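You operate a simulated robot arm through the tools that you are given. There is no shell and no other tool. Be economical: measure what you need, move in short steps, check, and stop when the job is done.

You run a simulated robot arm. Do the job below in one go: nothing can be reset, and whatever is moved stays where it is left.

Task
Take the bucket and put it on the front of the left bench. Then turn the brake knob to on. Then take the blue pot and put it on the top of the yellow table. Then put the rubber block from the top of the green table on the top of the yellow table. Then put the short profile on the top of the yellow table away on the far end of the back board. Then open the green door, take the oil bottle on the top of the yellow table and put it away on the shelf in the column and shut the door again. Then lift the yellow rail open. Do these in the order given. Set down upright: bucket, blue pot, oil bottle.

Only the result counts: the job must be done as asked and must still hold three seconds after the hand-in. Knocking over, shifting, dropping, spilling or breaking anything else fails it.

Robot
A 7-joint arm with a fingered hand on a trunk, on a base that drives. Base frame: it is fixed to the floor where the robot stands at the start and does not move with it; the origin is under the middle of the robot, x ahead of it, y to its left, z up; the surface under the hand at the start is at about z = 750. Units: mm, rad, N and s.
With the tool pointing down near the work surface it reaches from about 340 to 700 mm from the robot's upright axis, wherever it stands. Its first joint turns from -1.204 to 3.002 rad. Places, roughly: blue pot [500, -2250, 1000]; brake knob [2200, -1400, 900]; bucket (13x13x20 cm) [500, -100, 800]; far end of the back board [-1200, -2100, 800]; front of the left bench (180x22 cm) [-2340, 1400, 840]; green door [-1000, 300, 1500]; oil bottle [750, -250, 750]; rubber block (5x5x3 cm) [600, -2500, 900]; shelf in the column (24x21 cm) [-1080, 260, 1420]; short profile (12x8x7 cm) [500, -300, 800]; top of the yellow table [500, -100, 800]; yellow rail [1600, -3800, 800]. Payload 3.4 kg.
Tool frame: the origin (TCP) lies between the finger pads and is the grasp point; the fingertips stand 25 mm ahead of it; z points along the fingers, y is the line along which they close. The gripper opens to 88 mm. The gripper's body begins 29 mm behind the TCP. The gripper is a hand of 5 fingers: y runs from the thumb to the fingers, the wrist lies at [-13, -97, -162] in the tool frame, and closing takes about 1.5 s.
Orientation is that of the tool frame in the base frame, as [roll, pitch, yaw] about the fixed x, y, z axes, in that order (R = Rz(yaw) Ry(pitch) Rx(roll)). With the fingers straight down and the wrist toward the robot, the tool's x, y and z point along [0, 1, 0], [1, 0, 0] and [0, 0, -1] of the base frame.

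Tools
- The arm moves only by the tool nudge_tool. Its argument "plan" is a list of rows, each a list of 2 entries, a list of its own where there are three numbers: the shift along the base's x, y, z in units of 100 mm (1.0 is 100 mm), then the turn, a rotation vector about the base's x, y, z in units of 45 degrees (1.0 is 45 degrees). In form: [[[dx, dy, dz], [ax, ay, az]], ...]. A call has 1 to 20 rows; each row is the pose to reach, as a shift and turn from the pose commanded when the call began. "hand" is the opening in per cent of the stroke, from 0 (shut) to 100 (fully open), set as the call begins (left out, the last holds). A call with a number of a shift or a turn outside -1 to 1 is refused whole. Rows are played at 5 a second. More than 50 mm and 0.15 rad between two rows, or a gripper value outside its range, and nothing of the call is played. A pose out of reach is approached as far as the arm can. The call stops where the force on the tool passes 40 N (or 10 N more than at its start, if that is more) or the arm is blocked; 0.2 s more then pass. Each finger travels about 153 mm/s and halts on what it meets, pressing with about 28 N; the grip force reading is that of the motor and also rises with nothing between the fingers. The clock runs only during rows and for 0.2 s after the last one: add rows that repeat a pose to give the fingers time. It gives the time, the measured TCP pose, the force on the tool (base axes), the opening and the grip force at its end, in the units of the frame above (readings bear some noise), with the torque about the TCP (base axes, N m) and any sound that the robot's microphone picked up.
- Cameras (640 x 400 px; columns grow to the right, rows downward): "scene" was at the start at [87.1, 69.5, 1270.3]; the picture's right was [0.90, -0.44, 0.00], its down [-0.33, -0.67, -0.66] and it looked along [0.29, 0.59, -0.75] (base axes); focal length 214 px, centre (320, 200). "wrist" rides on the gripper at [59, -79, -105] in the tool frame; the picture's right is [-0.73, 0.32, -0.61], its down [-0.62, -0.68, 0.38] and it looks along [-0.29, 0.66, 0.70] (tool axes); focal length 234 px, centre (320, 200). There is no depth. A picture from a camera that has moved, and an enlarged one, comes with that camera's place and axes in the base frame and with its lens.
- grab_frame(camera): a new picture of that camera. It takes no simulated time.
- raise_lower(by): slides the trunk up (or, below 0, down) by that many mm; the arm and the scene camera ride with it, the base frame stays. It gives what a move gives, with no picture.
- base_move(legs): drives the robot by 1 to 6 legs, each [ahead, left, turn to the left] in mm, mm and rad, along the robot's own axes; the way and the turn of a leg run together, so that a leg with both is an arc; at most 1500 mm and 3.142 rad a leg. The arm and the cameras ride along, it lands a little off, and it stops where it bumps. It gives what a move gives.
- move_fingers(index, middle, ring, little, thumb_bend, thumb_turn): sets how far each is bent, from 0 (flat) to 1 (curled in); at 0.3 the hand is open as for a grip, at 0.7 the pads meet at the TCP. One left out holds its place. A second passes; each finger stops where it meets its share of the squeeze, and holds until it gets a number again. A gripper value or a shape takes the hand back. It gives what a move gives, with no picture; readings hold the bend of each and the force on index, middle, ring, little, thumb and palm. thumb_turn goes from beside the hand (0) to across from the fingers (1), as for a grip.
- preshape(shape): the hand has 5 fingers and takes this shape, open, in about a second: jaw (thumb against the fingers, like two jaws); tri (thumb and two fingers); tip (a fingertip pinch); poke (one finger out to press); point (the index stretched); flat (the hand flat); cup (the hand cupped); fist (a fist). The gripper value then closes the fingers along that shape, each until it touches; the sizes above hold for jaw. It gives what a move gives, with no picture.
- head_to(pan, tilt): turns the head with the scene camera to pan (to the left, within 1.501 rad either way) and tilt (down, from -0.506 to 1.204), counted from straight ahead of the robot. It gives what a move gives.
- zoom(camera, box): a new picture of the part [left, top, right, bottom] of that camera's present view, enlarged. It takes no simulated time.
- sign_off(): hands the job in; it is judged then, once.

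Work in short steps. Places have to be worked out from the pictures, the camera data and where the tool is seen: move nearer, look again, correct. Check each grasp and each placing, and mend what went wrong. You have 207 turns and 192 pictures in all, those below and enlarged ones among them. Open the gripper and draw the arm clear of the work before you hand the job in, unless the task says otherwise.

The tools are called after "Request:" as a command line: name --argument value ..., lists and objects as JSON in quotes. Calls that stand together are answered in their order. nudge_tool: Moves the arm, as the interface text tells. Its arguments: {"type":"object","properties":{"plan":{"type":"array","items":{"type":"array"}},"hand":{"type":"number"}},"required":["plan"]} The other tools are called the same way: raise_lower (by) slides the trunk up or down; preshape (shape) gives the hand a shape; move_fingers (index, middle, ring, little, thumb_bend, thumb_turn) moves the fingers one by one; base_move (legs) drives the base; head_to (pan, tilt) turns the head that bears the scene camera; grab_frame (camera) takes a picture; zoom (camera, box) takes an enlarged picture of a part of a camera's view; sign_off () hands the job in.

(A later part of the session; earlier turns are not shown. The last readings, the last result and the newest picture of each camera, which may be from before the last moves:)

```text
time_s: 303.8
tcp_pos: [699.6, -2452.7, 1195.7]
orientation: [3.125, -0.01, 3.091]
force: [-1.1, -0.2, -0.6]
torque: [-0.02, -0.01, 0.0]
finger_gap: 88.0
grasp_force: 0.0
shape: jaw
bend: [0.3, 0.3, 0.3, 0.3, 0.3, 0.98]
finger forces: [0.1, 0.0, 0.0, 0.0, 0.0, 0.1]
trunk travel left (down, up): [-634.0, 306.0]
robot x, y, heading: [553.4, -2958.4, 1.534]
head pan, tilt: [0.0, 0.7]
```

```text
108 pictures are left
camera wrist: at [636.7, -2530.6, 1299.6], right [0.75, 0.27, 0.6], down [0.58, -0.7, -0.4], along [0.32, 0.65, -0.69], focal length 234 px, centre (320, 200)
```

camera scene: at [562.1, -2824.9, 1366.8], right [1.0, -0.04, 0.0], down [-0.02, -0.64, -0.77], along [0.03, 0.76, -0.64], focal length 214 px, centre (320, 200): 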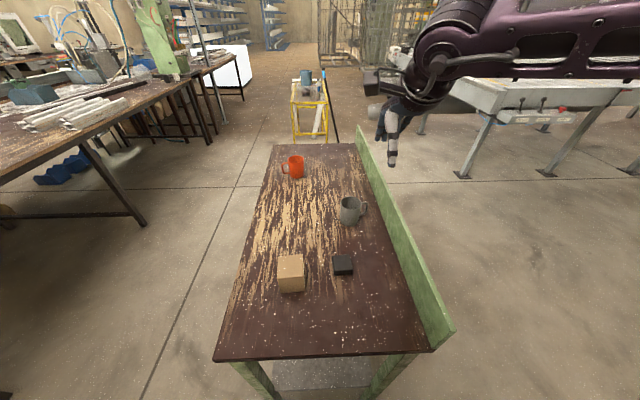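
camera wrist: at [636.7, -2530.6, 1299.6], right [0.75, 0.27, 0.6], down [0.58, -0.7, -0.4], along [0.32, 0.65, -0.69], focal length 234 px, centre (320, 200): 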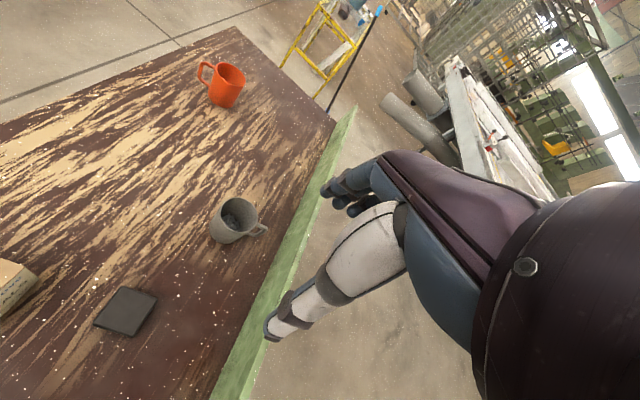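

Block top now at (632,-2497,870), well within reach. I move over it and down partway.

Request:
nudge_tool --plan '[[[-0.3, -0.2, -0.3], [0, 0, 0]], [[-0.6, -0.4, -0.6], [0, 0, 0]], [[-0.67, -0.44, -0.9], [0, 0, 0]], [[-0.67, -0.44, -1.0], [0, 0, 0]], [[-0.67, -0.44, -1.0], [0, 0, 0]]]'

Request:
nudge_tool --plan '[[[0, 0, -0.4], [0, 0, 0]], [[0, 0, -0.8], [0, 0, 0]], [[0, 0, -1.0], [0, 0, 0]], [[0, 0, -1.0], [0, 0, 0]]]'

Request:
grab_frame --camera "wrist"

Request:
zoom --camera "scene" --box '[240, 180, 440, 320]'

```text
time_s: 304.9
tcp_pos: [633.2, -2495.7, 1097.8]
orientation: [3.123, -0.01, 3.091]
force: [0.1, -1.1, 0.3]
torque: [-0.03, 0.04, 0.0]
finger_gap: 88.2
grasp_force: 0.1
shape: jaw
bend: [0.3, 0.3, 0.3, 0.3, 0.3, 0.98]
finger forces: [0.0, 0.0, 0.0, 0.0, 0.0, 0.0]
trunk travel left (down, up): [-634.0, 306.0]
robot x, y, heading: [555.2, -2957.8, 1.533]
head pan, tilt: [0.0, 0.7]
```

```text
time_s: 305.9
tcp_pos: [630.3, -2498.2, 996.5]
orientation: [3.125, -0.011, 3.092]
force: [0.2, 0.2, 0.6]
torque: [0.01, -0.01, -0.03]
finger_gap: 88.2
grasp_force: 0.1
shape: jaw
bend: [0.3, 0.3, 0.3, 0.3, 0.3, 0.98]
finger forces: [0.0, 0.0, 0.0, 0.0, 0.0, 0.0]
trunk travel left (down, up): [-634.0, 306.0]
robot x, y, heading: [551.1, -2957.6, 1.527]
head pan, tilt: [0.0, 0.7]
```

```text
107 pictures are left
camera wrist: at [569.1, -2575.3, 1099.6], right [0.75, 0.27, 0.61], down [0.58, -0.7, -0.4], along [0.32, 0.65, -0.69], focal length 234 px, centre (320, 200)
```

wrist: 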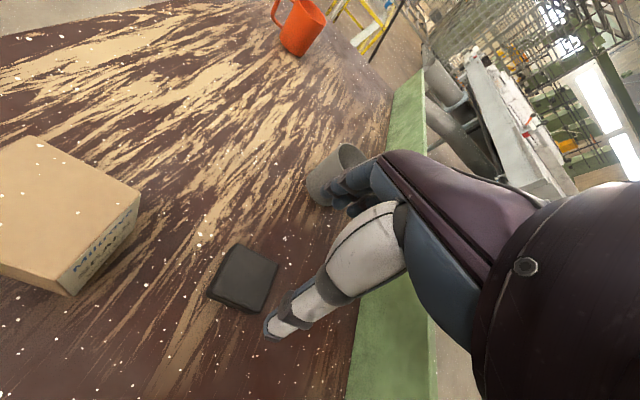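

```text
2.86 times, centred on (340, 250) of scene
camera zoom: at [562.0, -2825.0, 1366.7], right [1.0, -0.04, 0.0], down [-0.02, -0.64, -0.77], along [0.03, 0.76, -0.64], focal length 613 px, centre (263, 57)
```

zoom: 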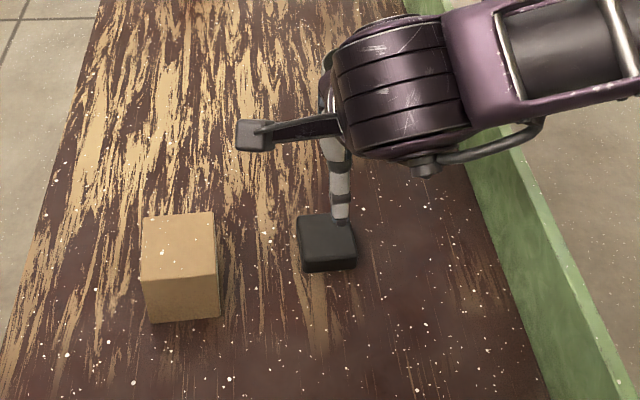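

Box right face is at x≈535, top ≈920; the hand's camera clears it. I shift 8 mm right and go down to TCP z≈872.

Request:
nudge_tool --plan '[[[0.08, 0, -0.3], [0, 0, 0]], [[0.08, 0, -0.6], [0, 0, 0]], [[0.08, 0, -0.9], [0, 0, 0]], [[0.08, 0, -1.0], [0, 0, 0]], [[0.08, 0, -1.0], [0, 0, 0]]]'

Request:
grab_frame --camera "wrist"

Request:
zoom --camera "scene" --box '[240, 180, 440, 320]'

```text
time_s: 307.1
tcp_pos: [666.0, -2502.1, 918.8]
orientation: [3.125, -0.013, 3.092]
force: [0.1, -0.9, -0.3]
torque: [-0.04, -0.04, 0.03]
finger_gap: 88.0
grasp_force: 0.1
shape: jaw
bend: [0.3, 0.3, 0.3, 0.3, 0.3, 0.98]
finger forces: [0.0, 0.0, 0.0, 0.0, 0.0, 0.0]
out of reach, approached as far as the arm can: row 2, 3, 4, 5
trunk travel left (down, up): [-634.0, 306.0]
robot x, y, heading: [555.6, -2959.5, 1.531]
head pan, tilt: [0.0, 0.7]
```

```text
105 pictures are left
camera wrist: at [604.1, -2579.5, 1022.8], right [0.75, 0.28, 0.6], down [0.58, -0.7, -0.4], along [0.31, 0.65, -0.69], focal length 234 px, centre (320, 200)
```

wrist: 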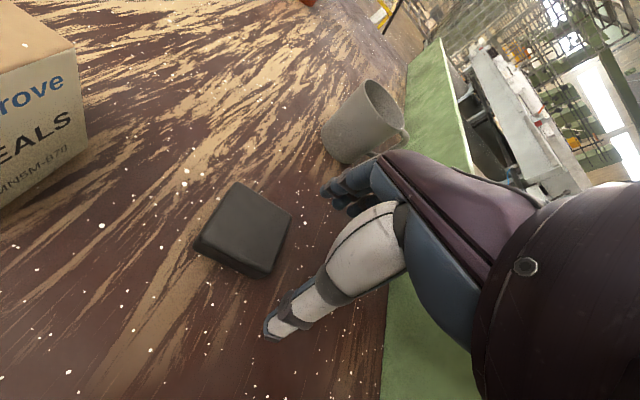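

```text
2.86 times, centred on (340, 250) of scene
camera zoom: at [562.2, -2824.9, 1366.7], right [1.0, -0.04, 0.0], down [-0.02, -0.64, -0.76], along [0.03, 0.76, -0.64], focal length 613 px, centre (263, 57)
```

zoom: 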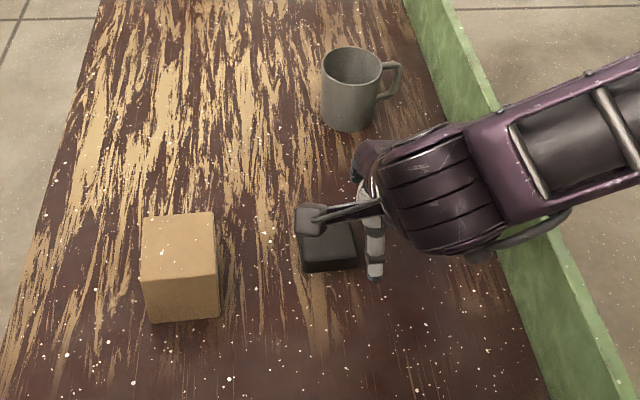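

The arm prefers targets further to its right. I rise, shift the base left by 120 mm and re-approach.

Request:
nudge_tool --plan '[[[0, 0, 0.4], [0, 0, 0]], [[0, 0, 0.8], [0, 0, 0]], [[0, 0, 1.0], [0, 0, 0]], [[0, 0, 1.0], [0, 0, 0]]]'

Request:
base_move --legs '[[0, 120, 0.03]]'

Request:
nudge_tool --plan '[[[0.3, 0, 0], [0, 0, 0]], [[0.6, 0, 0], [0, 0, 0]], [[0.85, 0, 0], [0, 0, 0]], [[0.85, 0, 0], [0, 0, 0]]]'

```text
time_s: 308.1
tcp_pos: [663.4, -2502.0, 1020.2]
orientation: [3.126, -0.011, 3.091]
force: [0.8, 0.0, 0.7]
torque: [-0.02, 0.0, 0.01]
finger_gap: 87.9
grasp_force: 0.0
shape: jaw
bend: [0.3, 0.3, 0.3, 0.3, 0.3, 0.98]
finger forces: [0.1, 0.1, 0.0, 0.0, 0.1, 0.1]
trunk travel left (down, up): [-634.0, 306.0]
robot x, y, heading: [551.1, -2955.7, 1.532]
head pan, tilt: [0.0, 0.7]
```

```text
time_s: 309.4
tcp_pos: [526.9, -2496.4, 1019.7]
orientation: [3.126, -0.011, 3.124]
force: [-0.2, -1.1, 0.2]
torque: [-0.01, 0.01, -0.01]
finger_gap: 88.0
grasp_force: 0.1
shape: jaw
bend: [0.3, 0.3, 0.3, 0.3, 0.3, 0.98]
finger forces: [0.1, 0.0, 0.0, 0.0, 0.0, 0.1]
trunk travel left (down, up): [-634.0, 306.0]
robot x, y, heading: [428.0, -2959.5, 1.566]
head pan, tilt: [0.0, 0.7]
```

```text
time_s: 310.4
tcp_pos: [614.3, -2497.9, 1020.4]
orientation: [3.123, -0.008, 3.123]
force: [-1.3, 0.2, 0.1]
torque: [0.08, -0.01, -0.02]
finger_gap: 88.1
grasp_force: 0.1
shape: jaw
bend: [0.3, 0.3, 0.3, 0.3, 0.3, 0.98]
finger forces: [0.0, 0.1, 0.0, 0.1, 0.1, 0.0]
trunk travel left (down, up): [-634.0, 306.0]
robot x, y, heading: [429.5, -2952.2, 1.565]
head pan, tilt: [0.0, 0.7]
```

Request:
nudge_tool --plan '[[[0.24, 0, 0], [0, 0, 0]], [[0.24, 0, -0.3], [0, 0, 0]], [[0.24, 0, -0.6], [0, 0, 0]], [[0.24, 0, -0.9], [0, 0, 0]], [[0.24, 0, -1.0], [0, 0, 0]], [[0.24, 0, -1.0], [0, 0, 0]]]'

Request:
grab_frame --camera "wrist"

Request:
zoom --camera "scene" --box '[280, 180, 480, 320]'

```text
time_s: 311.8
tcp_pos: [636.7, -2497.5, 921.7]
orientation: [3.122, -0.009, 3.122]
force: [-0.4, -1.2, -0.1]
torque: [0.01, 0.02, 0.02]
finger_gap: 88.0
grasp_force: 0.2
shape: jaw
bend: [0.3, 0.3, 0.3, 0.3, 0.3, 0.98]
finger forces: [0.1, 0.0, 0.0, 0.0, 0.1, 0.0]
trunk travel left (down, up): [-634.0, 306.0]
robot x, y, heading: [434.4, -2958.7, 1.566]
head pan, tilt: [0.0, 0.7]
```

```text
103 pictures are left
camera wrist: at [578.0, -2576.6, 1024.2], right [0.74, 0.3, 0.6], down [0.61, -0.69, -0.4], along [0.29, 0.66, -0.69], focal length 234 px, centre (320, 200)
```

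wrist: 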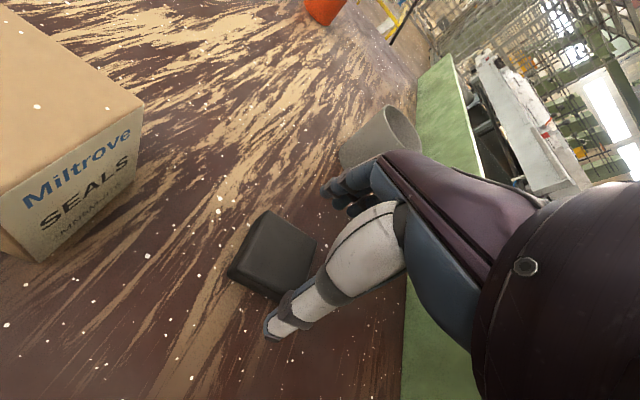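

```text
2.86 times, centred on (380, 250) of scene
camera zoom: at [436.8, -2822.1, 1366.7], right [1.0, -0.01, 0.0], down [0.0, -0.64, -0.76], along [0.01, 0.76, -0.64], focal length 613 px, centre (149, 57)
```

zoom: 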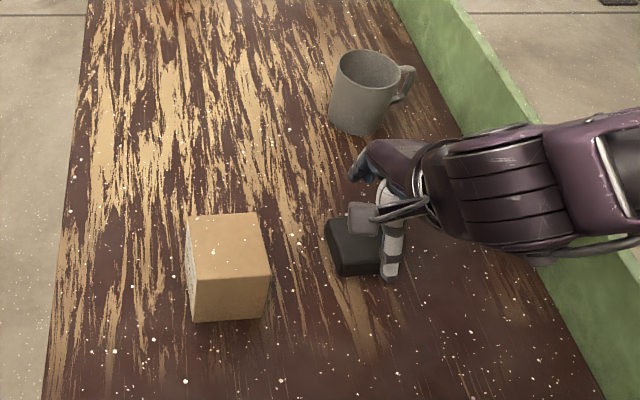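

Aligned within a few mm. I lower to z≈870 and close.

Request:
nudge_tool --plan '[[[-0.03, 0, -0.2], [0, 0, 0]], [[-0.03, 0, -0.4], [0, 0, 0]], [[-0.03, 0, -0.51], [0, 0, 0]], [[-0.03, 0, -0.51], [0, 0, 0]]]'

Request:
grab_frame --camera "wrist"

```text
time_s: 312.6
tcp_pos: [632.7, -2491.9, 881.8]
orientation: [3.096, -0.013, 3.124]
force: [-0.4, -5.2, 23.6]
torque: [0.4, -0.17, -0.04]
finger_gap: 85.4
grasp_force: 0.1
shape: jaw
bend: [0.3, 0.3, 0.3, 0.3, 0.24, 0.98]
finger forces: [0.1, 17.7, 0.1, 0.0, 6.8, 0.0]
trunk travel left (down, up): [-634.0, 306.0]
robot x, y, heading: [432.4, -2960.3, 1.567]
head pan, tilt: [0.0, 0.7]
stopped in row 3: the force on the tool passed its limit at 50 N (the readings are from after the stop); the commanded pose is now the measured one
```

```text
101 pictures are left
camera wrist: at [573.2, -2573.3, 983.4], right [0.74, 0.28, 0.61], down [0.61, -0.67, -0.42], along [0.29, 0.68, -0.67], focal length 234 px, centre (320, 200)
```

wrist: 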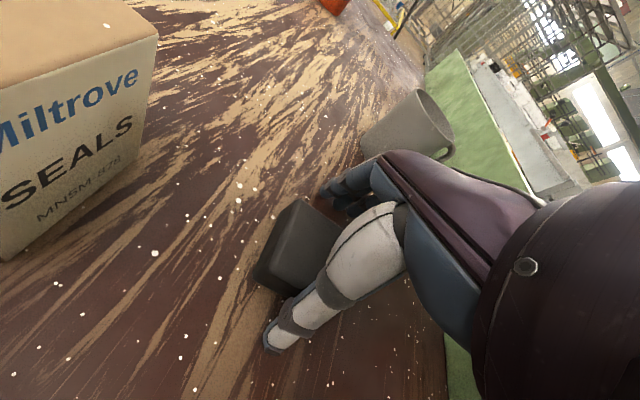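

The fingertips touched the table at TCP z≈882, so the table is at ≈856. I rise 5 mm and close on the block.

Request:
nudge_tool --plan '[[[0, -0.03, 0.05], [0, 0, 0]], [[0, -0.03, 0.05], [0, 0, 0]]]'

Request:
nudge_tool --plan '[[[0, 0, 0], [0, 0, 0]], [[0, 0, 0], [0, 0, 0]], [[0, 0, 0], [0, 0, 0]], [[0, 0, 0], [0, 0, 0]], [[0, 0, 0], [0, 0, 0]], [[0, 0, 0], [0, 0, 0]], [[0, 0, 0], [0, 0, 0]]]' --hand 0

Request:
grab_frame --camera "wrist"

```text
time_s: 313.2
tcp_pos: [634.1, -2495.4, 882.7]
orientation: [3.106, -0.013, 3.123]
force: [-0.2, 0.0, 6.2]
torque: [-0.04, 0.04, 0.03]
finger_gap: 88.2
grasp_force: 0.1
shape: jaw
bend: [0.3, 0.3, 0.3, 0.3, 0.27, 0.98]
finger forces: [0.1, 2.9, 0.0, 0.1, 3.6, 0.0]
trunk travel left (down, up): [-634.0, 306.0]
robot x, y, heading: [432.4, -2955.1, 1.565]
head pan, tilt: [0.0, 0.7]
```

```text
time_s: 314.8
tcp_pos: [633.3, -2496.4, 887.3]
orientation: [3.1, -0.011, 3.123]
force: [-0.3, -4.5, 37.9]
torque: [-1.53, 0.04, -0.02]
finger_gap: 44.2
grasp_force: 28.2
shape: jaw
bend: [0.74, 0.46, 0.5, 0.47, 0.65, 1.0]
finger forces: [14.8, 4.6, 2.6, 0.0, 60.6, 0.0]
trunk travel left (down, up): [-634.0, 306.0]
robot x, y, heading: [435.1, -2958.4, 1.561]
head pan, tilt: [0.0, 0.7]
```

```text
100 pictures are left
camera wrist: at [572.9, -2579.0, 988.1], right [0.74, 0.28, 0.61], down [0.61, -0.68, -0.42], along [0.3, 0.68, -0.67], focal length 234 px, centre (320, 200)
```

wrist: 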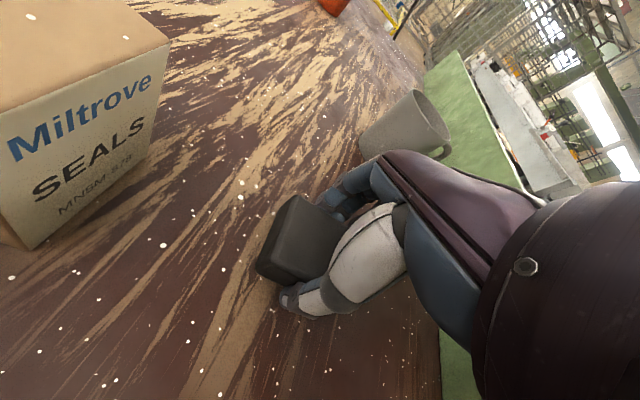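

Grip closed at 44 mm. I lift and check.

Request:
nudge_tool --plan '[[[0, 0, 0.1], [0, 0, 0]], [[0, 0, 0.3], [0, 0, 0]], [[0, 0, 0.6], [0, 0, 0]], [[0, 0, 1.0], [0, 0, 0]], [[0, 0, 1.0], [0, 0, 0]]]'

Request:
grab_frame --camera "wrist"

Request:
zoom --camera "scene" --box '[280, 160, 480, 300]'

```text
time_s: 316.0
tcp_pos: [634.7, -2495.1, 982.0]
orientation: [3.107, -0.013, 3.124]
force: [-0.7, -0.6, -1.3]
torque: [0.03, 0.0, 0.02]
finger_gap: 43.9
grasp_force: 27.9
shape: jaw
bend: [0.74, 0.45, 0.5, 0.47, 0.67, 1.0]
finger forces: [17.2, 5.9, 2.6, 0.0, 25.7, 0.0]
trunk travel left (down, up): [-634.0, 306.0]
robot x, y, heading: [430.8, -2958.5, 1.566]
head pan, tilt: [0.0, 0.7]
```

```text
99 pictures are left
camera wrist: at [574.5, -2575.6, 1084.3], right [0.74, 0.29, 0.61], down [0.61, -0.68, -0.41], along [0.29, 0.68, -0.68], focal length 234 px, centre (320, 200)
```

wrist: 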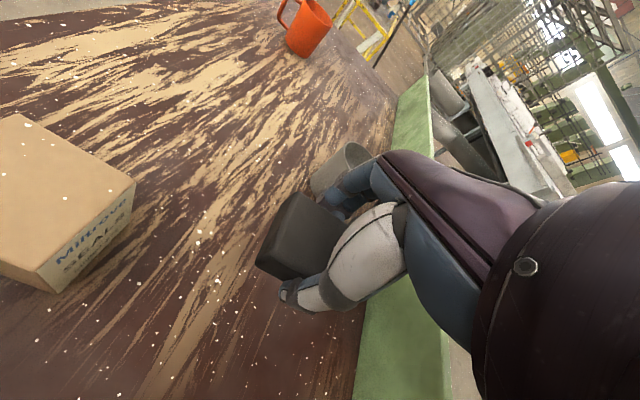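

```text
2.86 times, centred on (380, 230) of scene
camera zoom: at [437.4, -2821.1, 1366.6], right [1.0, -0.01, 0.0], down [0.0, -0.64, -0.76], along [0.0, 0.76, -0.64], focal length 613 px, centre (149, 114)
```

zoom: 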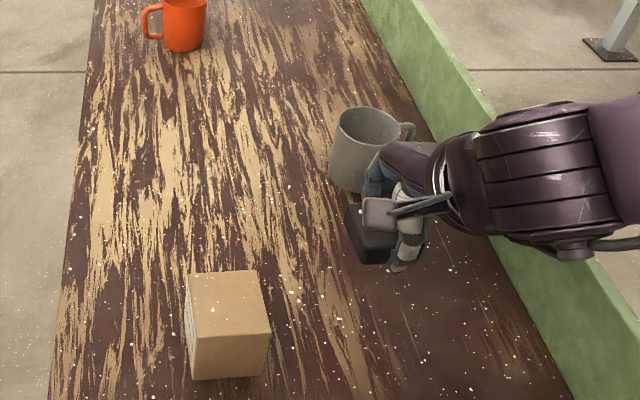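

The block is held. I raise and drive to the yellow table.

Request:
raise_lower --by 100

Request:
base_move --legs '[[-30, 0, 0], [0, 650, 0], [1500, 0, 0], [1500, 0, 0], [130, 0, 0], [0, 0, -1.566]]'

Request:
head_to --pan 0.0 --tilt 0.75

Request:
grab_frame --camera "scene"

```text
time_s: 317.3
tcp_pos: [633.0, -2495.1, 1081.6]
orientation: [3.105, -0.013, 3.123]
force: [-1.0, 0.1, -1.1]
torque: [0.01, 0.02, -0.04]
finger_gap: 44.0
grasp_force: 27.7
shape: jaw
bend: [0.74, 0.45, 0.5, 0.47, 0.67, 1.0]
finger forces: [17.2, 6.0, 2.7, 0.0, 25.7, 0.1]
trunk travel left (down, up): [-734.0, 206.0]
robot x, y, heading: [432.1, -2956.5, 1.563]
head pan, tilt: [0.0, 0.7]
```

```text
time_s: 340.0
tcp_pos: [185.9, -52.4, 1082.0]
orientation: [3.105, -0.013, 1.61]
force: [0.0, -0.5, -0.3]
torque: [0.01, -0.01, 0.01]
finger_gap: 43.7
grasp_force: 28.5
shape: jaw
bend: [0.74, 0.45, 0.5, 0.47, 0.67, 1.0]
finger forces: [17.3, 6.0, 2.7, 0.1, 25.2, 0.0]
trunk travel left (down, up): [-734.0, 206.0]
robot x, y, heading: [-289.4, 122.8, 0.052]
head pan, tilt: [0.0, 0.7]
```

```text
time_s: 340.6
tcp_pos: [184.8, -52.0, 1082.2]
orientation: [3.106, -0.013, 1.611]
force: [-0.5, 0.4, 0.4]
torque: [-0.04, 0.02, -0.03]
finger_gap: 43.6
grasp_force: 28.1
shape: jaw
bend: [0.74, 0.45, 0.5, 0.47, 0.67, 1.0]
finger forces: [17.3, 5.9, 2.6, 0.0, 25.3, 0.0]
trunk travel left (down, up): [-734.0, 206.0]
robot x, y, heading: [-290.5, 122.7, 0.049]
head pan, tilt: [0.0, 0.75]
```

```text
97 pictures are left
camera scene: at [-151.6, 127.5, 1462.5], right [0.05, -1.0, 0.0], down [-0.68, -0.03, -0.73], along [0.73, 0.04, -0.68], focal length 214 px, centre (320, 200)
```

scene: 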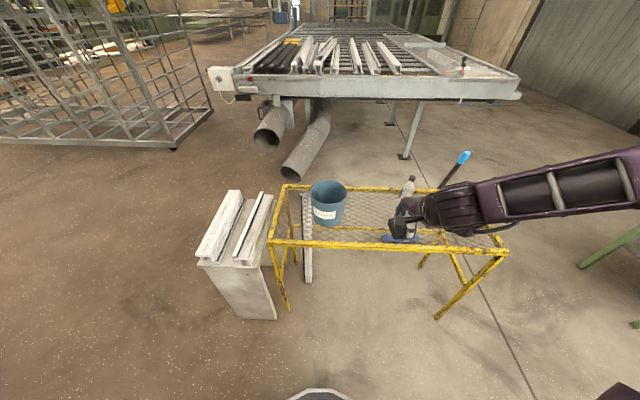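

Request:
base_move --legs '[[0, 0, -0.05], [265, 0, 0]]'

Request:
raise_lower --by -200

Request:
grab_frame --camera "wrist"

Request:
grab_frame --camera "scene"

```text
time_s: 342.9
tcp_pos: [437.2, -76.0, 1082.8]
orientation: [3.106, -0.013, 1.56]
force: [0.1, -0.2, -0.4]
torque: [-0.05, -0.01, -0.01]
finger_gap: 44.0
grasp_force: 28.0
shape: jaw
bend: [0.74, 0.45, 0.5, 0.47, 0.67, 1.0]
finger forces: [17.4, 6.0, 2.7, 0.0, 25.4, 0.0]
trunk travel left (down, up): [-734.0, 206.0]
robot x, y, heading: [-26.5, 119.2, 0.003]
head pan, tilt: [0.0, 0.75]
```

```text
time_s: 345.1
tcp_pos: [437.0, -76.1, 883.3]
orientation: [3.104, -0.012, 1.559]
force: [-0.6, 1.0, -1.1]
torque: [0.0, 0.02, 0.04]
finger_gap: 43.8
grasp_force: 27.8
shape: jaw
bend: [0.74, 0.45, 0.5, 0.47, 0.67, 1.0]
finger forces: [17.3, 5.9, 2.6, 0.0, 25.3, 0.0]
trunk travel left (down, up): [-534.0, 406.0]
robot x, y, heading: [-25.2, 119.5, 0.004]
head pan, tilt: [0.0, 0.75]
```

```text
96 pictures are left
camera wrist: at [354.6, -16.3, 984.6], right [0.29, -0.74, 0.61], down [-0.67, -0.61, -0.42], along [0.68, -0.29, -0.68], focal length 234 px, centre (320, 200)
```

wrist: 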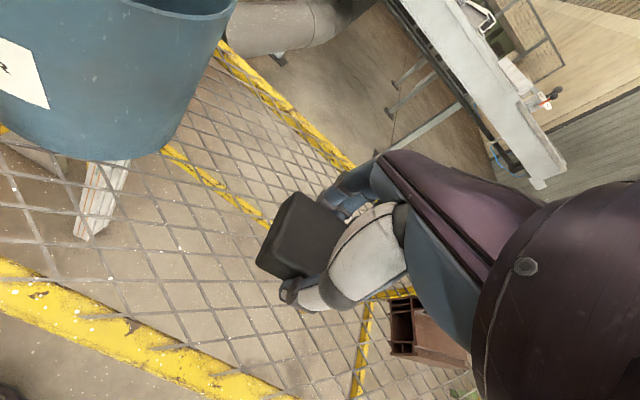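

```text
95 pictures are left
camera scene: at [109.5, 121.2, 1262.5], right [0.0, -1.0, 0.0], down [-0.68, 0.0, -0.73], along [0.73, 0.0, -0.68], focal length 214 px, centre (320, 200)
```

scene: 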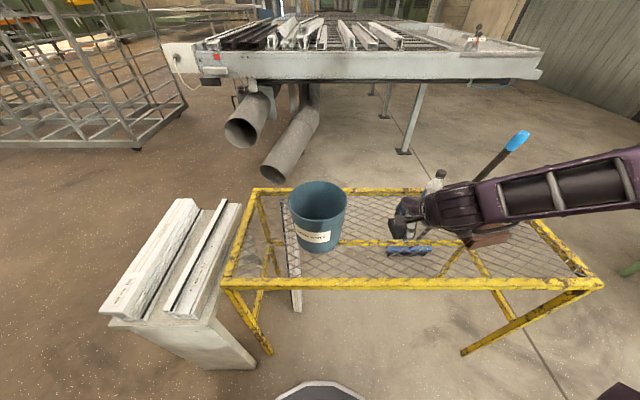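

Clear mesh below. I lower the block to the table with the arm.

Request:
nudge_tool --plan '[[[0, 0, -0.3], [0, 0, 0]], [[0, 0, -0.6], [0, 0, 0]], [[0, 0, -0.9], [0, 0, 0]], [[0, 0, -0.9], [0, 0, 0]]]'

Request:
zoom --camera "scene" --box '[340, 160, 540, 300]'

Request:
grab_frame --camera "wrist"

```text
time_s: 346.1
tcp_pos: [436.4, -76.0, 790.7]
orientation: [3.104, -0.012, 1.561]
force: [-0.1, -0.5, -0.6]
torque: [0.04, -0.02, 0.04]
finger_gap: 43.9
grasp_force: 27.7
shape: jaw
bend: [0.74, 0.45, 0.5, 0.47, 0.67, 1.0]
finger forces: [17.3, 6.0, 2.5, 0.1, 25.3, 0.0]
trunk travel left (down, up): [-534.0, 406.0]
robot x, y, heading: [-28.3, 123.2, 0.004]
head pan, tilt: [0.0, 0.75]
```

```text
2.86 times, centred on (440, 230) of scene
camera zoom: at [109.2, 121.3, 1262.5], right [0.0, -1.0, 0.0], down [-0.68, 0.0, -0.73], along [0.73, 0.0, -0.68], focal length 613 px, centre (-23, 114)
```

zoom: 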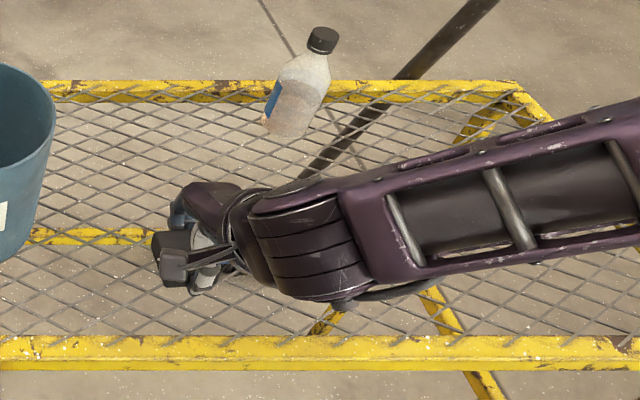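

```text
93 pictures are left
camera wrist: at [353.9, -16.7, 892.7], right [0.29, -0.74, 0.61], down [-0.67, -0.61, -0.42], along [0.68, -0.29, -0.67], focal length 234 px, centre (320, 200)
```

wrist: 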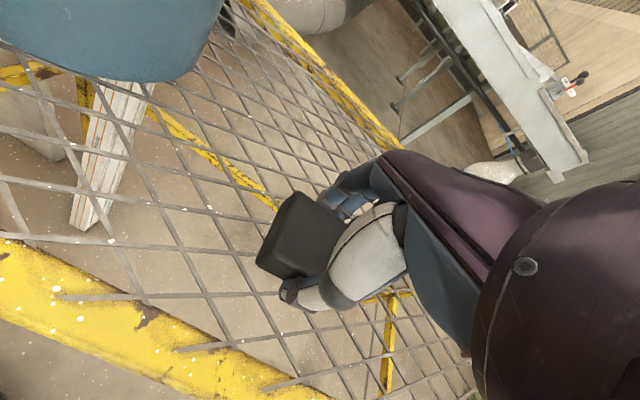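

Request:
nudge_tool --plan '[[[0, 0, -0.04], [0, 0, 0]], [[0, 0, -0.08], [0, 0, 0]], [[0, 0, -0.08], [0, 0, 0]]]'

Request:
nudge_tool --plan '[[[0, 0, -0.04], [0, 0, 0]], [[0, 0, -0.04], [0, 0, 0]]]'

```text
time_s: 346.9
tcp_pos: [436.4, -75.2, 783.2]
orientation: [3.105, -0.013, 1.559]
force: [-0.3, 0.2, -0.5]
torque: [-0.04, 0.02, -0.01]
finger_gap: 43.9
grasp_force: 28.0
shape: jaw
bend: [0.74, 0.45, 0.5, 0.47, 0.67, 1.0]
finger forces: [17.3, 6.0, 2.5, 0.1, 25.3, 0.0]
trunk travel left (down, up): [-534.0, 406.0]
robot x, y, heading: [-27.2, 123.9, 0.001]
head pan, tilt: [0.0, 0.75]
```

```text
time_s: 347.5
tcp_pos: [437.8, -74.9, 780.3]
orientation: [3.104, -0.014, 1.559]
force: [-0.6, -0.4, -1.6]
torque: [0.02, 0.05, -0.02]
finger_gap: 43.9
grasp_force: 27.6
shape: jaw
bend: [0.74, 0.45, 0.5, 0.47, 0.67, 1.0]
finger forces: [17.3, 6.0, 2.5, 0.0, 25.3, 0.1]
trunk travel left (down, up): [-534.0, 406.0]
robot x, y, heading: [-21.7, 122.4, 0.001]
head pan, tilt: [0.0, 0.75]
```

Request:
nudge_tool --plan '[[[0, 0, -0.04], [0, 0, 0]], [[0, 0, -0.07], [0, 0, 0]], [[0, 0, -0.07], [0, 0, 0]]]'

Request:
nudge_tool --plan '[[[0, 0, -0.04], [0, 0, 0]], [[0, 0, -0.06], [0, 0, 0]], [[0, 0, -0.06], [0, 0, 0]]]'

Request:
nudge_tool --plan '[[[0, 0, -0.04], [0, 0, 0]], [[0, 0, -0.05], [0, 0, 0]], [[0, 0, -0.05], [0, 0, 0]]]'

```text
time_s: 348.3
tcp_pos: [436.4, -75.2, 778.1]
orientation: [3.096, -0.012, 1.561]
force: [0.7, -2.1, 32.7]
torque: [0.01, 1.14, 0.06]
finger_gap: 43.7
grasp_force: 28.6
shape: jaw
bend: [0.74, 0.45, 0.5, 0.47, 0.68, 1.0]
finger forces: [17.6, 6.4, 3.2, 0.0, 60.4, 0.0]
trunk travel left (down, up): [-534.0, 406.0]
robot x, y, heading: [-28.1, 123.5, 0.002]
head pan, tilt: [0.0, 0.75]
```

```text
time_s: 348.6
tcp_pos: [439.2, -73.0, 777.0]
orientation: [3.09, -0.015, 1.561]
force: [-4.8, 0.2, 23.9]
torque: [0.07, 0.96, -0.01]
finger_gap: 43.3
grasp_force: 28.2
shape: jaw
bend: [0.74, 0.45, 0.5, 0.47, 0.7, 1.0]
finger forces: [15.7, 5.5, 2.5, 0.0, 48.0, 0.1]
trunk travel left (down, up): [-534.0, 406.0]
robot x, y, heading: [-24.1, 123.4, 0.001]
head pan, tilt: [0.0, 0.75]
stopped in row 1: the force on the tool passed its limit at 46 N (the readings are from after the stop); the commanded pose is now the measured one
```

```text
time_s: 349.0
tcp_pos: [440.8, -74.0, 776.1]
orientation: [3.082, -0.017, 1.563]
force: [-6.5, -0.6, 24.9]
torque: [0.0, 0.95, 0.02]
finger_gap: 43.1
grasp_force: 28.2
shape: jaw
bend: [0.74, 0.45, 0.5, 0.47, 0.7, 1.0]
finger forces: [15.1, 5.3, 2.7, 0.0, 48.3, 0.0]
trunk travel left (down, up): [-534.0, 406.0]
robot x, y, heading: [-23.3, 121.8, 0.001]
head pan, tilt: [0.0, 0.75]
stopped in row 1: the force on the tool passed its limit at 43 N (the readings are from after the stop); the commanded pose is now the measured one
```

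The thumb tip is on the mesh; the block is at the surface. I back off 2 mm, open and rise.

Request:
nudge_tool --plan '[[[0, 0, 0.02], [0, 0, 0]], [[0, 0, 0.02], [0, 0, 0]]]'

Request:
nudge_tool --plan '[[[0, 0, 0.01], [0, 0, 0]], [[0, 0, 0.02], [0, 0, 0]], [[0, 0, 0.03], [0, 0, 0]], [[0, 0, 0.05], [0, 0, 0]], [[0, 0, 0.05], [0, 0, 0]], [[0, 0, 0.05], [0, 0, 0]]]' --hand 100

Request:
nudge_tool --plan '[[[0, 0, 0.3], [0, 0, 0]], [[0, 0, 0.6], [0, 0, 0]], [[0, 0, 1.0], [0, 0, 0]], [[0, 0, 1.0], [0, 0, 0]]]'

Request:
raise_lower --by 150

Request:
grab_frame --camera "scene"

Request:
grab_frame --camera "wrist"

```text
time_s: 349.6
tcp_pos: [440.0, -73.5, 777.9]
orientation: [3.086, -0.014, 1.561]
force: [-3.4, -0.6, 13.5]
torque: [0.05, 0.59, 0.0]
finger_gap: 43.1
grasp_force: 28.1
shape: jaw
bend: [0.74, 0.45, 0.5, 0.47, 0.7, 1.0]
finger forces: [16.3, 5.0, 2.4, 0.0, 37.5, 0.1]
trunk travel left (down, up): [-534.0, 406.0]
robot x, y, heading: [-24.5, 122.0, -0.001]
head pan, tilt: [0.0, 0.75]
```

```text
time_s: 351.0
tcp_pos: [440.7, -74.0, 781.2]
orientation: [3.09, -0.016, 1.561]
force: [0.3, -0.4, -0.2]
torque: [-0.01, 0.01, 0.03]
finger_gap: 87.5
grasp_force: 0.1
shape: jaw
bend: [0.3, 0.3, 0.3, 0.3, 0.3, 0.98]
finger forces: [0.0, 0.0, 0.0, 0.0, 0.1, 0.0]
trunk travel left (down, up): [-534.0, 406.0]
robot x, y, heading: [-28.5, 121.2, 0.002]
head pan, tilt: [0.0, 0.75]
```

```text
time_s: 352.0
tcp_pos: [440.8, -76.1, 879.9]
orientation: [3.091, -0.016, 1.562]
force: [-0.1, -0.2, 1.1]
torque: [0.02, 0.01, 0.02]
finger_gap: 87.8
grasp_force: 0.0
shape: jaw
bend: [0.3, 0.3, 0.3, 0.3, 0.3, 0.98]
finger forces: [0.0, 0.1, 0.0, 0.0, 0.1, 0.0]
trunk travel left (down, up): [-534.0, 406.0]
robot x, y, heading: [-28.0, 122.0, -0.001]
head pan, tilt: [0.0, 0.75]
```

```text
time_s: 353.8
tcp_pos: [440.5, -75.6, 1030.8]
orientation: [3.088, -0.015, 1.562]
force: [1.4, -0.1, 0.5]
torque: [0.04, 0.0, -0.04]
finger_gap: 87.6
grasp_force: 0.0
shape: jaw
bend: [0.3, 0.3, 0.3, 0.3, 0.3, 0.98]
finger forces: [0.0, 0.0, 0.1, 0.0, 0.0, 0.0]
trunk travel left (down, up): [-684.0, 256.0]
robot x, y, heading: [-27.7, 120.8, -0.002]
head pan, tilt: [0.0, 0.75]
```

```text
92 pictures are left
camera scene: at [109.5, 121.0, 1412.4], right [0.0, -1.0, 0.0], down [-0.68, 0.0, -0.73], along [0.73, 0.0, -0.68], focal length 214 px, centre (320, 200)
```

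scene: 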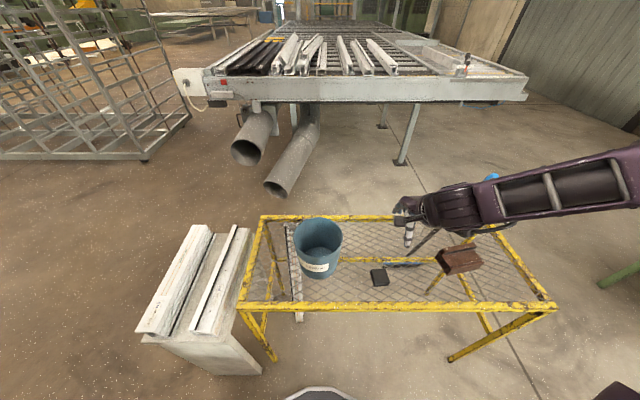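

```text
91 pictures are left
camera wrist: at [357.4, -16.7, 1132.2], right [0.28, -0.74, 0.61], down [-0.67, -0.61, -0.43], along [0.69, -0.29, -0.67], focal length 234 px, centre (320, 200)
```

wrist: 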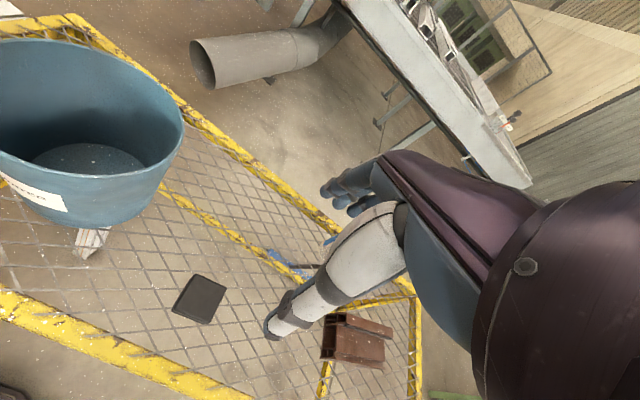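

Block placed. Now the brown profile at about (494,-336). I look at its orientation.

Request:
zoom --camera "scene" --box '[400, 220, 520, 300]'

Request:
zoom --camera "wrist" --box '[290, 290, 430, 390]'

```text
5.00 times, centred on (460, 260) of scene
camera zoom: at [109.5, 121.0, 1412.4], right [0.0, -1.0, 0.0], down [-0.68, 0.0, -0.73], along [0.73, 0.0, -0.68], focal length 1072 px, centre (-380, -100)
```

zoom: 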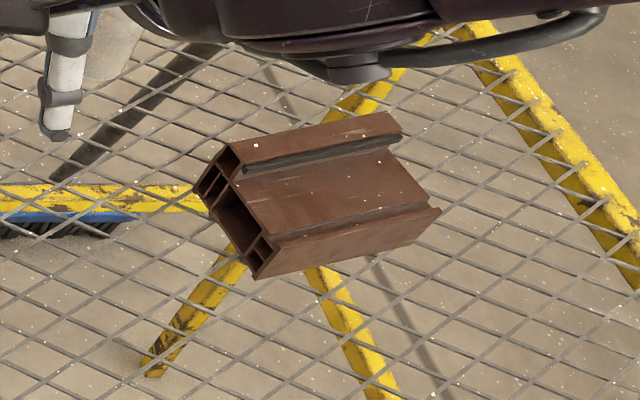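

```text
4.00 times, centred on (360, 340) of wrist
camera zoom: at [357.4, -16.7, 1132.2], right [0.28, -0.74, 0.61], down [-0.67, -0.61, -0.43], along [0.69, -0.29, -0.67], focal length 937 px, centre (160, -360)
```

zoom: 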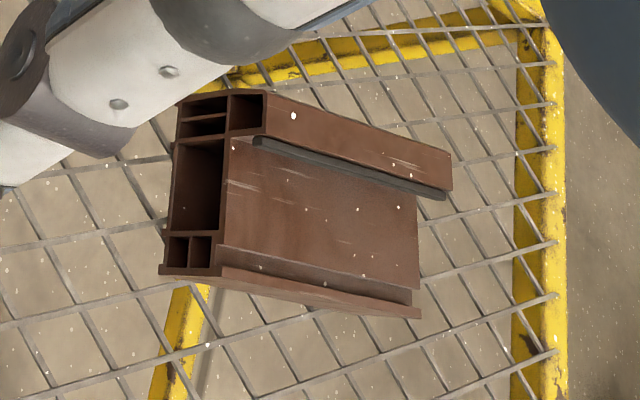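

Profile axis is about 11° off the y axis; width ~75–80 mm, so I'll widen the fingers. The bottle is at about (635,-243). I shift the base right 250 mm, turn the tool +11° and open wider.

Request:
base_move --legs '[[0, -250, 0]]'

Request:
nudge_tool --plan '[[[0.2, 0, 0], [0, -0.06, 0.12]], [[0.45, 0, 0], [0, -0.06, 0.24]], [[0.45, 0, 0], [0, -0.06, 0.24]]]'

Request:
move_fingers --index 0.18 --middle 0.18 --ring 0.18 --little 0.18 --thumb_bend 0.18

Request:
grab_frame --camera "wrist"

Request:
zoom --camera "scene" --box '[320, 160, 520, 300]'

```text
time_s: 355.6
tcp_pos: [442.2, -327.6, 1031.5]
orientation: [3.089, -0.017, 1.562]
force: [0.1, -0.4, 0.4]
torque: [-0.01, 0.0, -0.01]
finger_gap: 87.7
grasp_force: 0.0
shape: jaw
bend: [0.3, 0.3, 0.3, 0.3, 0.3, 0.98]
finger forces: [0.1, 0.1, 0.0, 0.0, 0.0, 0.1]
trunk travel left (down, up): [-684.0, 256.0]
robot x, y, heading: [-26.4, -133.5, 0.002]
head pan, tilt: [0.0, 0.75]
```

```text
time_s: 356.4
tcp_pos: [486.9, -329.1, 1030.0]
orientation: [3.043, -0.012, 1.751]
force: [0.3, -0.7, 0.5]
torque: [0.02, -0.01, -0.01]
finger_gap: 87.7
grasp_force: 0.0
shape: jaw
bend: [0.3, 0.3, 0.3, 0.3, 0.3, 0.98]
finger forces: [0.0, 0.0, 0.0, 0.0, 0.1, 0.1]
trunk travel left (down, up): [-684.0, 256.0]
robot x, y, heading: [-28.0, -129.6, 0.002]
head pan, tilt: [0.0, 0.75]
```

```text
time_s: 357.4
tcp_pos: [486.1, -327.8, 1030.6]
orientation: [3.044, -0.011, 1.752]
force: [0.0, 0.0, -0.4]
torque: [-0.02, 0.03, 0.0]
finger_gap: 106.9
grasp_force: 0.0
shape: fingers
bend: [0.18, 0.18, 0.18, 0.18, 0.18, 0.98]
finger forces: [0.0, 0.1, 0.0, 0.0, 0.1, 0.0]
trunk travel left (down, up): [-684.0, 256.0]
robot x, y, heading: [-25.5, -131.4, 0.005]
head pan, tilt: [0.0, 0.75]
```

```text
88 pictures are left
camera wrist: at [388.3, -286.5, 1127.4], right [0.39, -0.67, 0.63], down [-0.52, -0.72, -0.46], along [0.76, -0.15, -0.63], focal length 234 px, centre (320, 200)
```

wrist: 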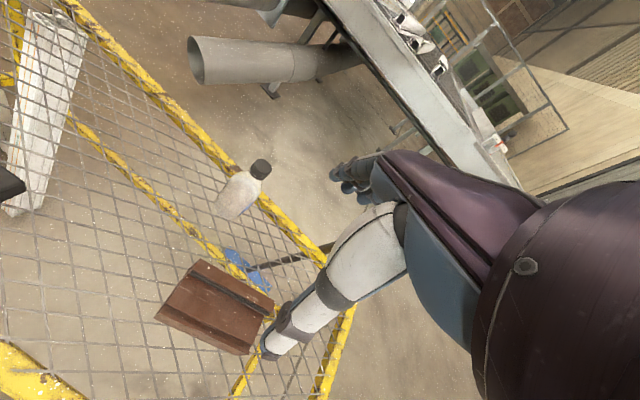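

```text
2.86 times, centred on (420, 230) of scene
camera zoom: at [109.7, -132.1, 1412.5], right [0.0, -1.0, 0.0], down [-0.68, 0.0, -0.73], along [0.73, 0.0, -0.68], focal length 613 px, centre (34, 114)
```

zoom: 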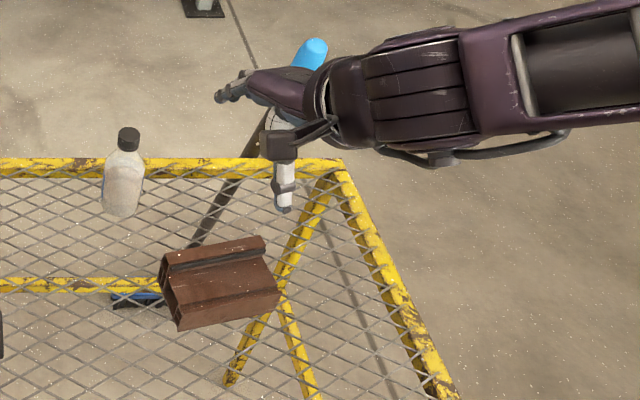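

I fix the small tilt, centre over (488,-337) and descend partway.

Request:
nudge_tool --plan '[[[0.01, -0.09, 0], [-0.022, 0.122, 0]], [[0.01, -0.09, 0], [-0.022, 0.122, 0]]]'

Request:
raise_lower --by -150

Request:
grab_frame --camera "wrist"

Request:
zoom --camera "scene" --box '[320, 130, 520, 270]'

```text
time_s: 358.0
tcp_pos: [488.4, -337.4, 1031.0]
orientation: [3.14, -0.012, 1.752]
force: [0.5, -1.2, -0.4]
torque: [0.04, 0.03, 0.04]
finger_gap: 106.7
grasp_force: 0.1
shape: fingers
bend: [0.18, 0.18, 0.18, 0.18, 0.18, 0.98]
finger forces: [0.0, 0.1, 0.1, 0.0, 0.0, 0.1]
trunk travel left (down, up): [-684.0, 256.0]
robot x, y, heading: [-26.3, -131.4, 0.0]
head pan, tilt: [0.0, 0.75]
```

```text
time_s: 359.8
tcp_pos: [487.5, -337.3, 880.6]
orientation: [3.14, -0.011, 1.751]
force: [0.3, -0.3, -0.3]
torque: [-0.02, 0.0, -0.01]
finger_gap: 106.6
grasp_force: 0.1
shape: fingers
bend: [0.18, 0.18, 0.18, 0.18, 0.18, 0.98]
finger forces: [0.1, 0.1, 0.1, 0.1, 0.1, 0.0]
trunk travel left (down, up): [-534.0, 406.0]
robot x, y, heading: [-28.8, -129.3, 0.001]
head pan, tilt: [0.0, 0.75]
```

```text
86 pictures are left
camera wrist: at [399.2, -294.0, 985.6], right [0.45, -0.66, 0.6], down [-0.56, -0.73, -0.39], along [0.7, -0.16, -0.7], focal length 234 px, centre (320, 200)
```

wrist: 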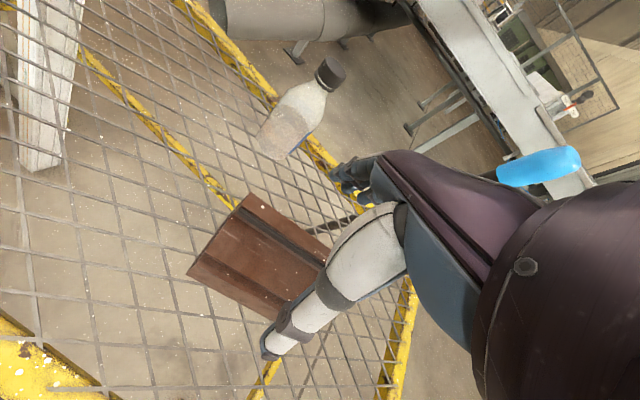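

```text
2.86 times, centred on (420, 200) of scene
camera zoom: at [109.7, -132.0, 1262.5], right [0.0, -1.0, 0.0], down [-0.68, 0.0, -0.73], along [0.73, 0.0, -0.68], focal length 613 px, centre (34, 200)
```

zoom: 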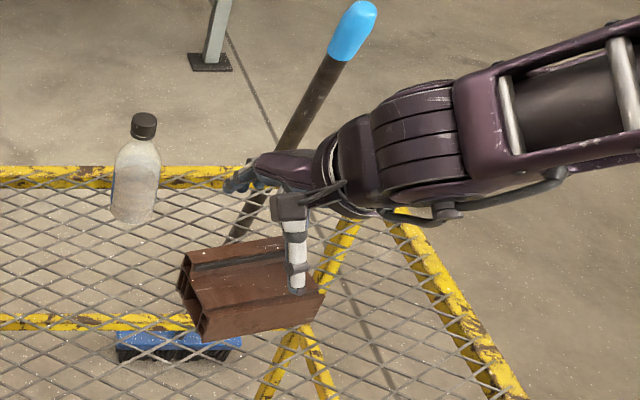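

Thumb and fingers straddle the profile. I descend to z≈803 and close.

Request:
nudge_tool --plan '[[[-0.02, 0, -0.25], [0, 0, 0]], [[-0.02, 0, -0.5], [0, 0, 0]], [[-0.02, 0, -0.7], [0, 0, 0]], [[-0.02, 0, -0.77], [0, 0, 0]], [[-0.02, 0, -0.77], [0, 0, 0]]]'

Request:
grab_frame --camera "wrist"

Request:
zoom --camera "scene" --box '[320, 130, 520, 270]'

```text
time_s: 360.9
tcp_pos: [486.8, -339.3, 803.1]
orientation: [3.139, -0.013, 1.751]
force: [1.8, -0.2, 3.7]
torque: [-0.01, -0.14, 0.0]
finger_gap: 108.0
grasp_force: 1.7
shape: fingers
bend: [0.17, 0.18, 0.18, 0.17, 0.18, 0.98]
finger forces: [1.9, 0.0, 0.0, 1.6, 0.0, 0.1]
trunk travel left (down, up): [-534.0, 406.0]
robot x, y, heading: [-23.8, -133.8, 0.003]
head pan, tilt: [0.0, 0.75]
```

```text
84 pictures are left
camera wrist: at [397.7, -294.9, 908.2], right [0.45, -0.66, 0.6], down [-0.56, -0.73, -0.39], along [0.7, -0.16, -0.7], focal length 234 px, centre (320, 200)
```

wrist: 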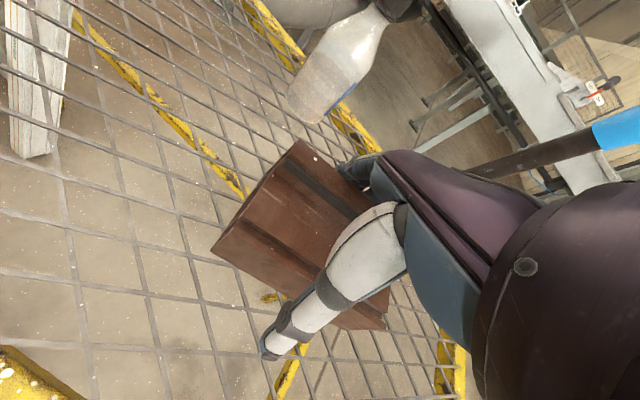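

```text
2.86 times, centred on (420, 200) of scene
camera zoom: at [109.6, -132.0, 1262.6], right [0.0, -1.0, 0.0], down [-0.68, 0.0, -0.73], along [0.73, 0.0, -0.68], focal length 613 px, centre (34, 200)
```

zoom: 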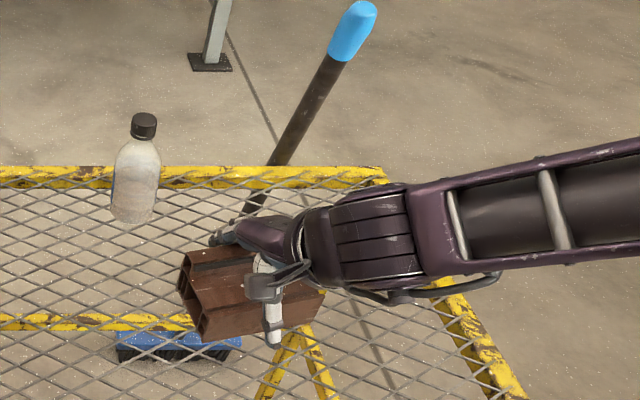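

Slight touch on two fingers only. I close the hand and see the grip.

Request:
nudge_tool --plan '[[[0, 0, 0], [0, 0, 0]], [[0, 0, 0], [0, 0, 0]], [[0, 0, 0], [0, 0, 0]], [[0, 0, 0], [0, 0, 0]], [[0, 0, 0], [0, 0, 0]], [[0, 0, 0], [0, 0, 0]], [[0, 0, 0], [0, 0, 0]], [[0, 0, 0], [0, 0, 0]]]' --hand 0

Request:
grab_frame --camera "wrist"

Request:
zoom --camera "scene" --box '[320, 130, 520, 270]'

```text
time_s: 362.8
tcp_pos: [486.6, -338.2, 802.1]
orientation: [3.141, -0.014, 1.751]
force: [-0.1, -0.4, 2.3]
torque: [-0.1, 0.09, 0.0]
finger_gap: 66.7
grasp_force: 28.4
shape: jaw
bend: [0.31, 0.36, 0.33, 0.3, 0.53, 0.99]
finger forces: [15.5, 7.3, 3.3, 2.3, 27.1, 0.1]
trunk travel left (down, up): [-534.0, 406.0]
robot x, y, heading: [-27.4, -132.8, 0.004]
head pan, tilt: [0.0, 0.75]
```

```text
82 pictures are left
camera wrist: at [397.5, -295.0, 908.0], right [0.45, -0.66, 0.6], down [-0.56, -0.73, -0.39], along [0.7, -0.16, -0.7], focal length 234 px, centre (320, 200)
```

wrist: 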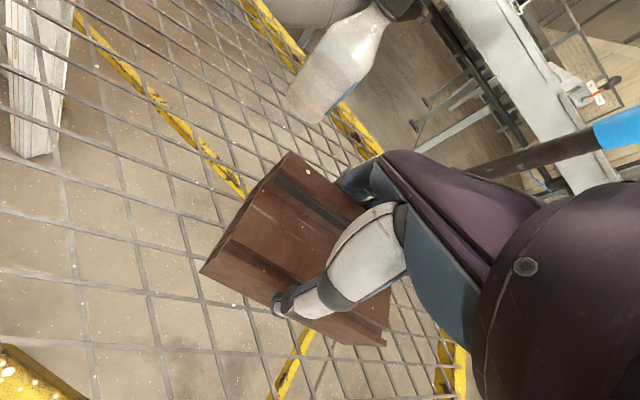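

```text
2.86 times, centred on (420, 200) of scene
camera zoom: at [109.7, -132.1, 1262.5], right [0.0, -1.0, 0.0], down [-0.68, 0.0, -0.73], along [0.73, 0.0, -0.68], focal length 613 px, centre (34, 200)
```

zoom: 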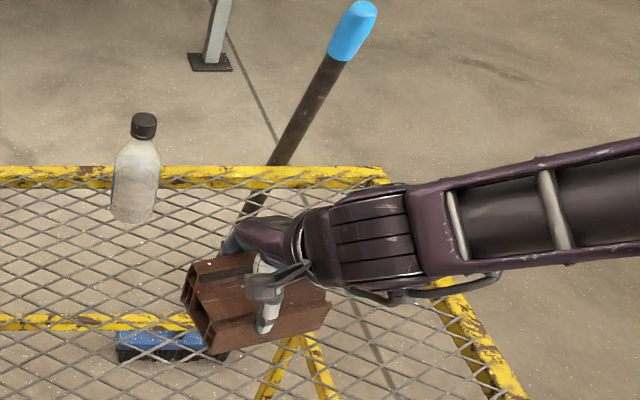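

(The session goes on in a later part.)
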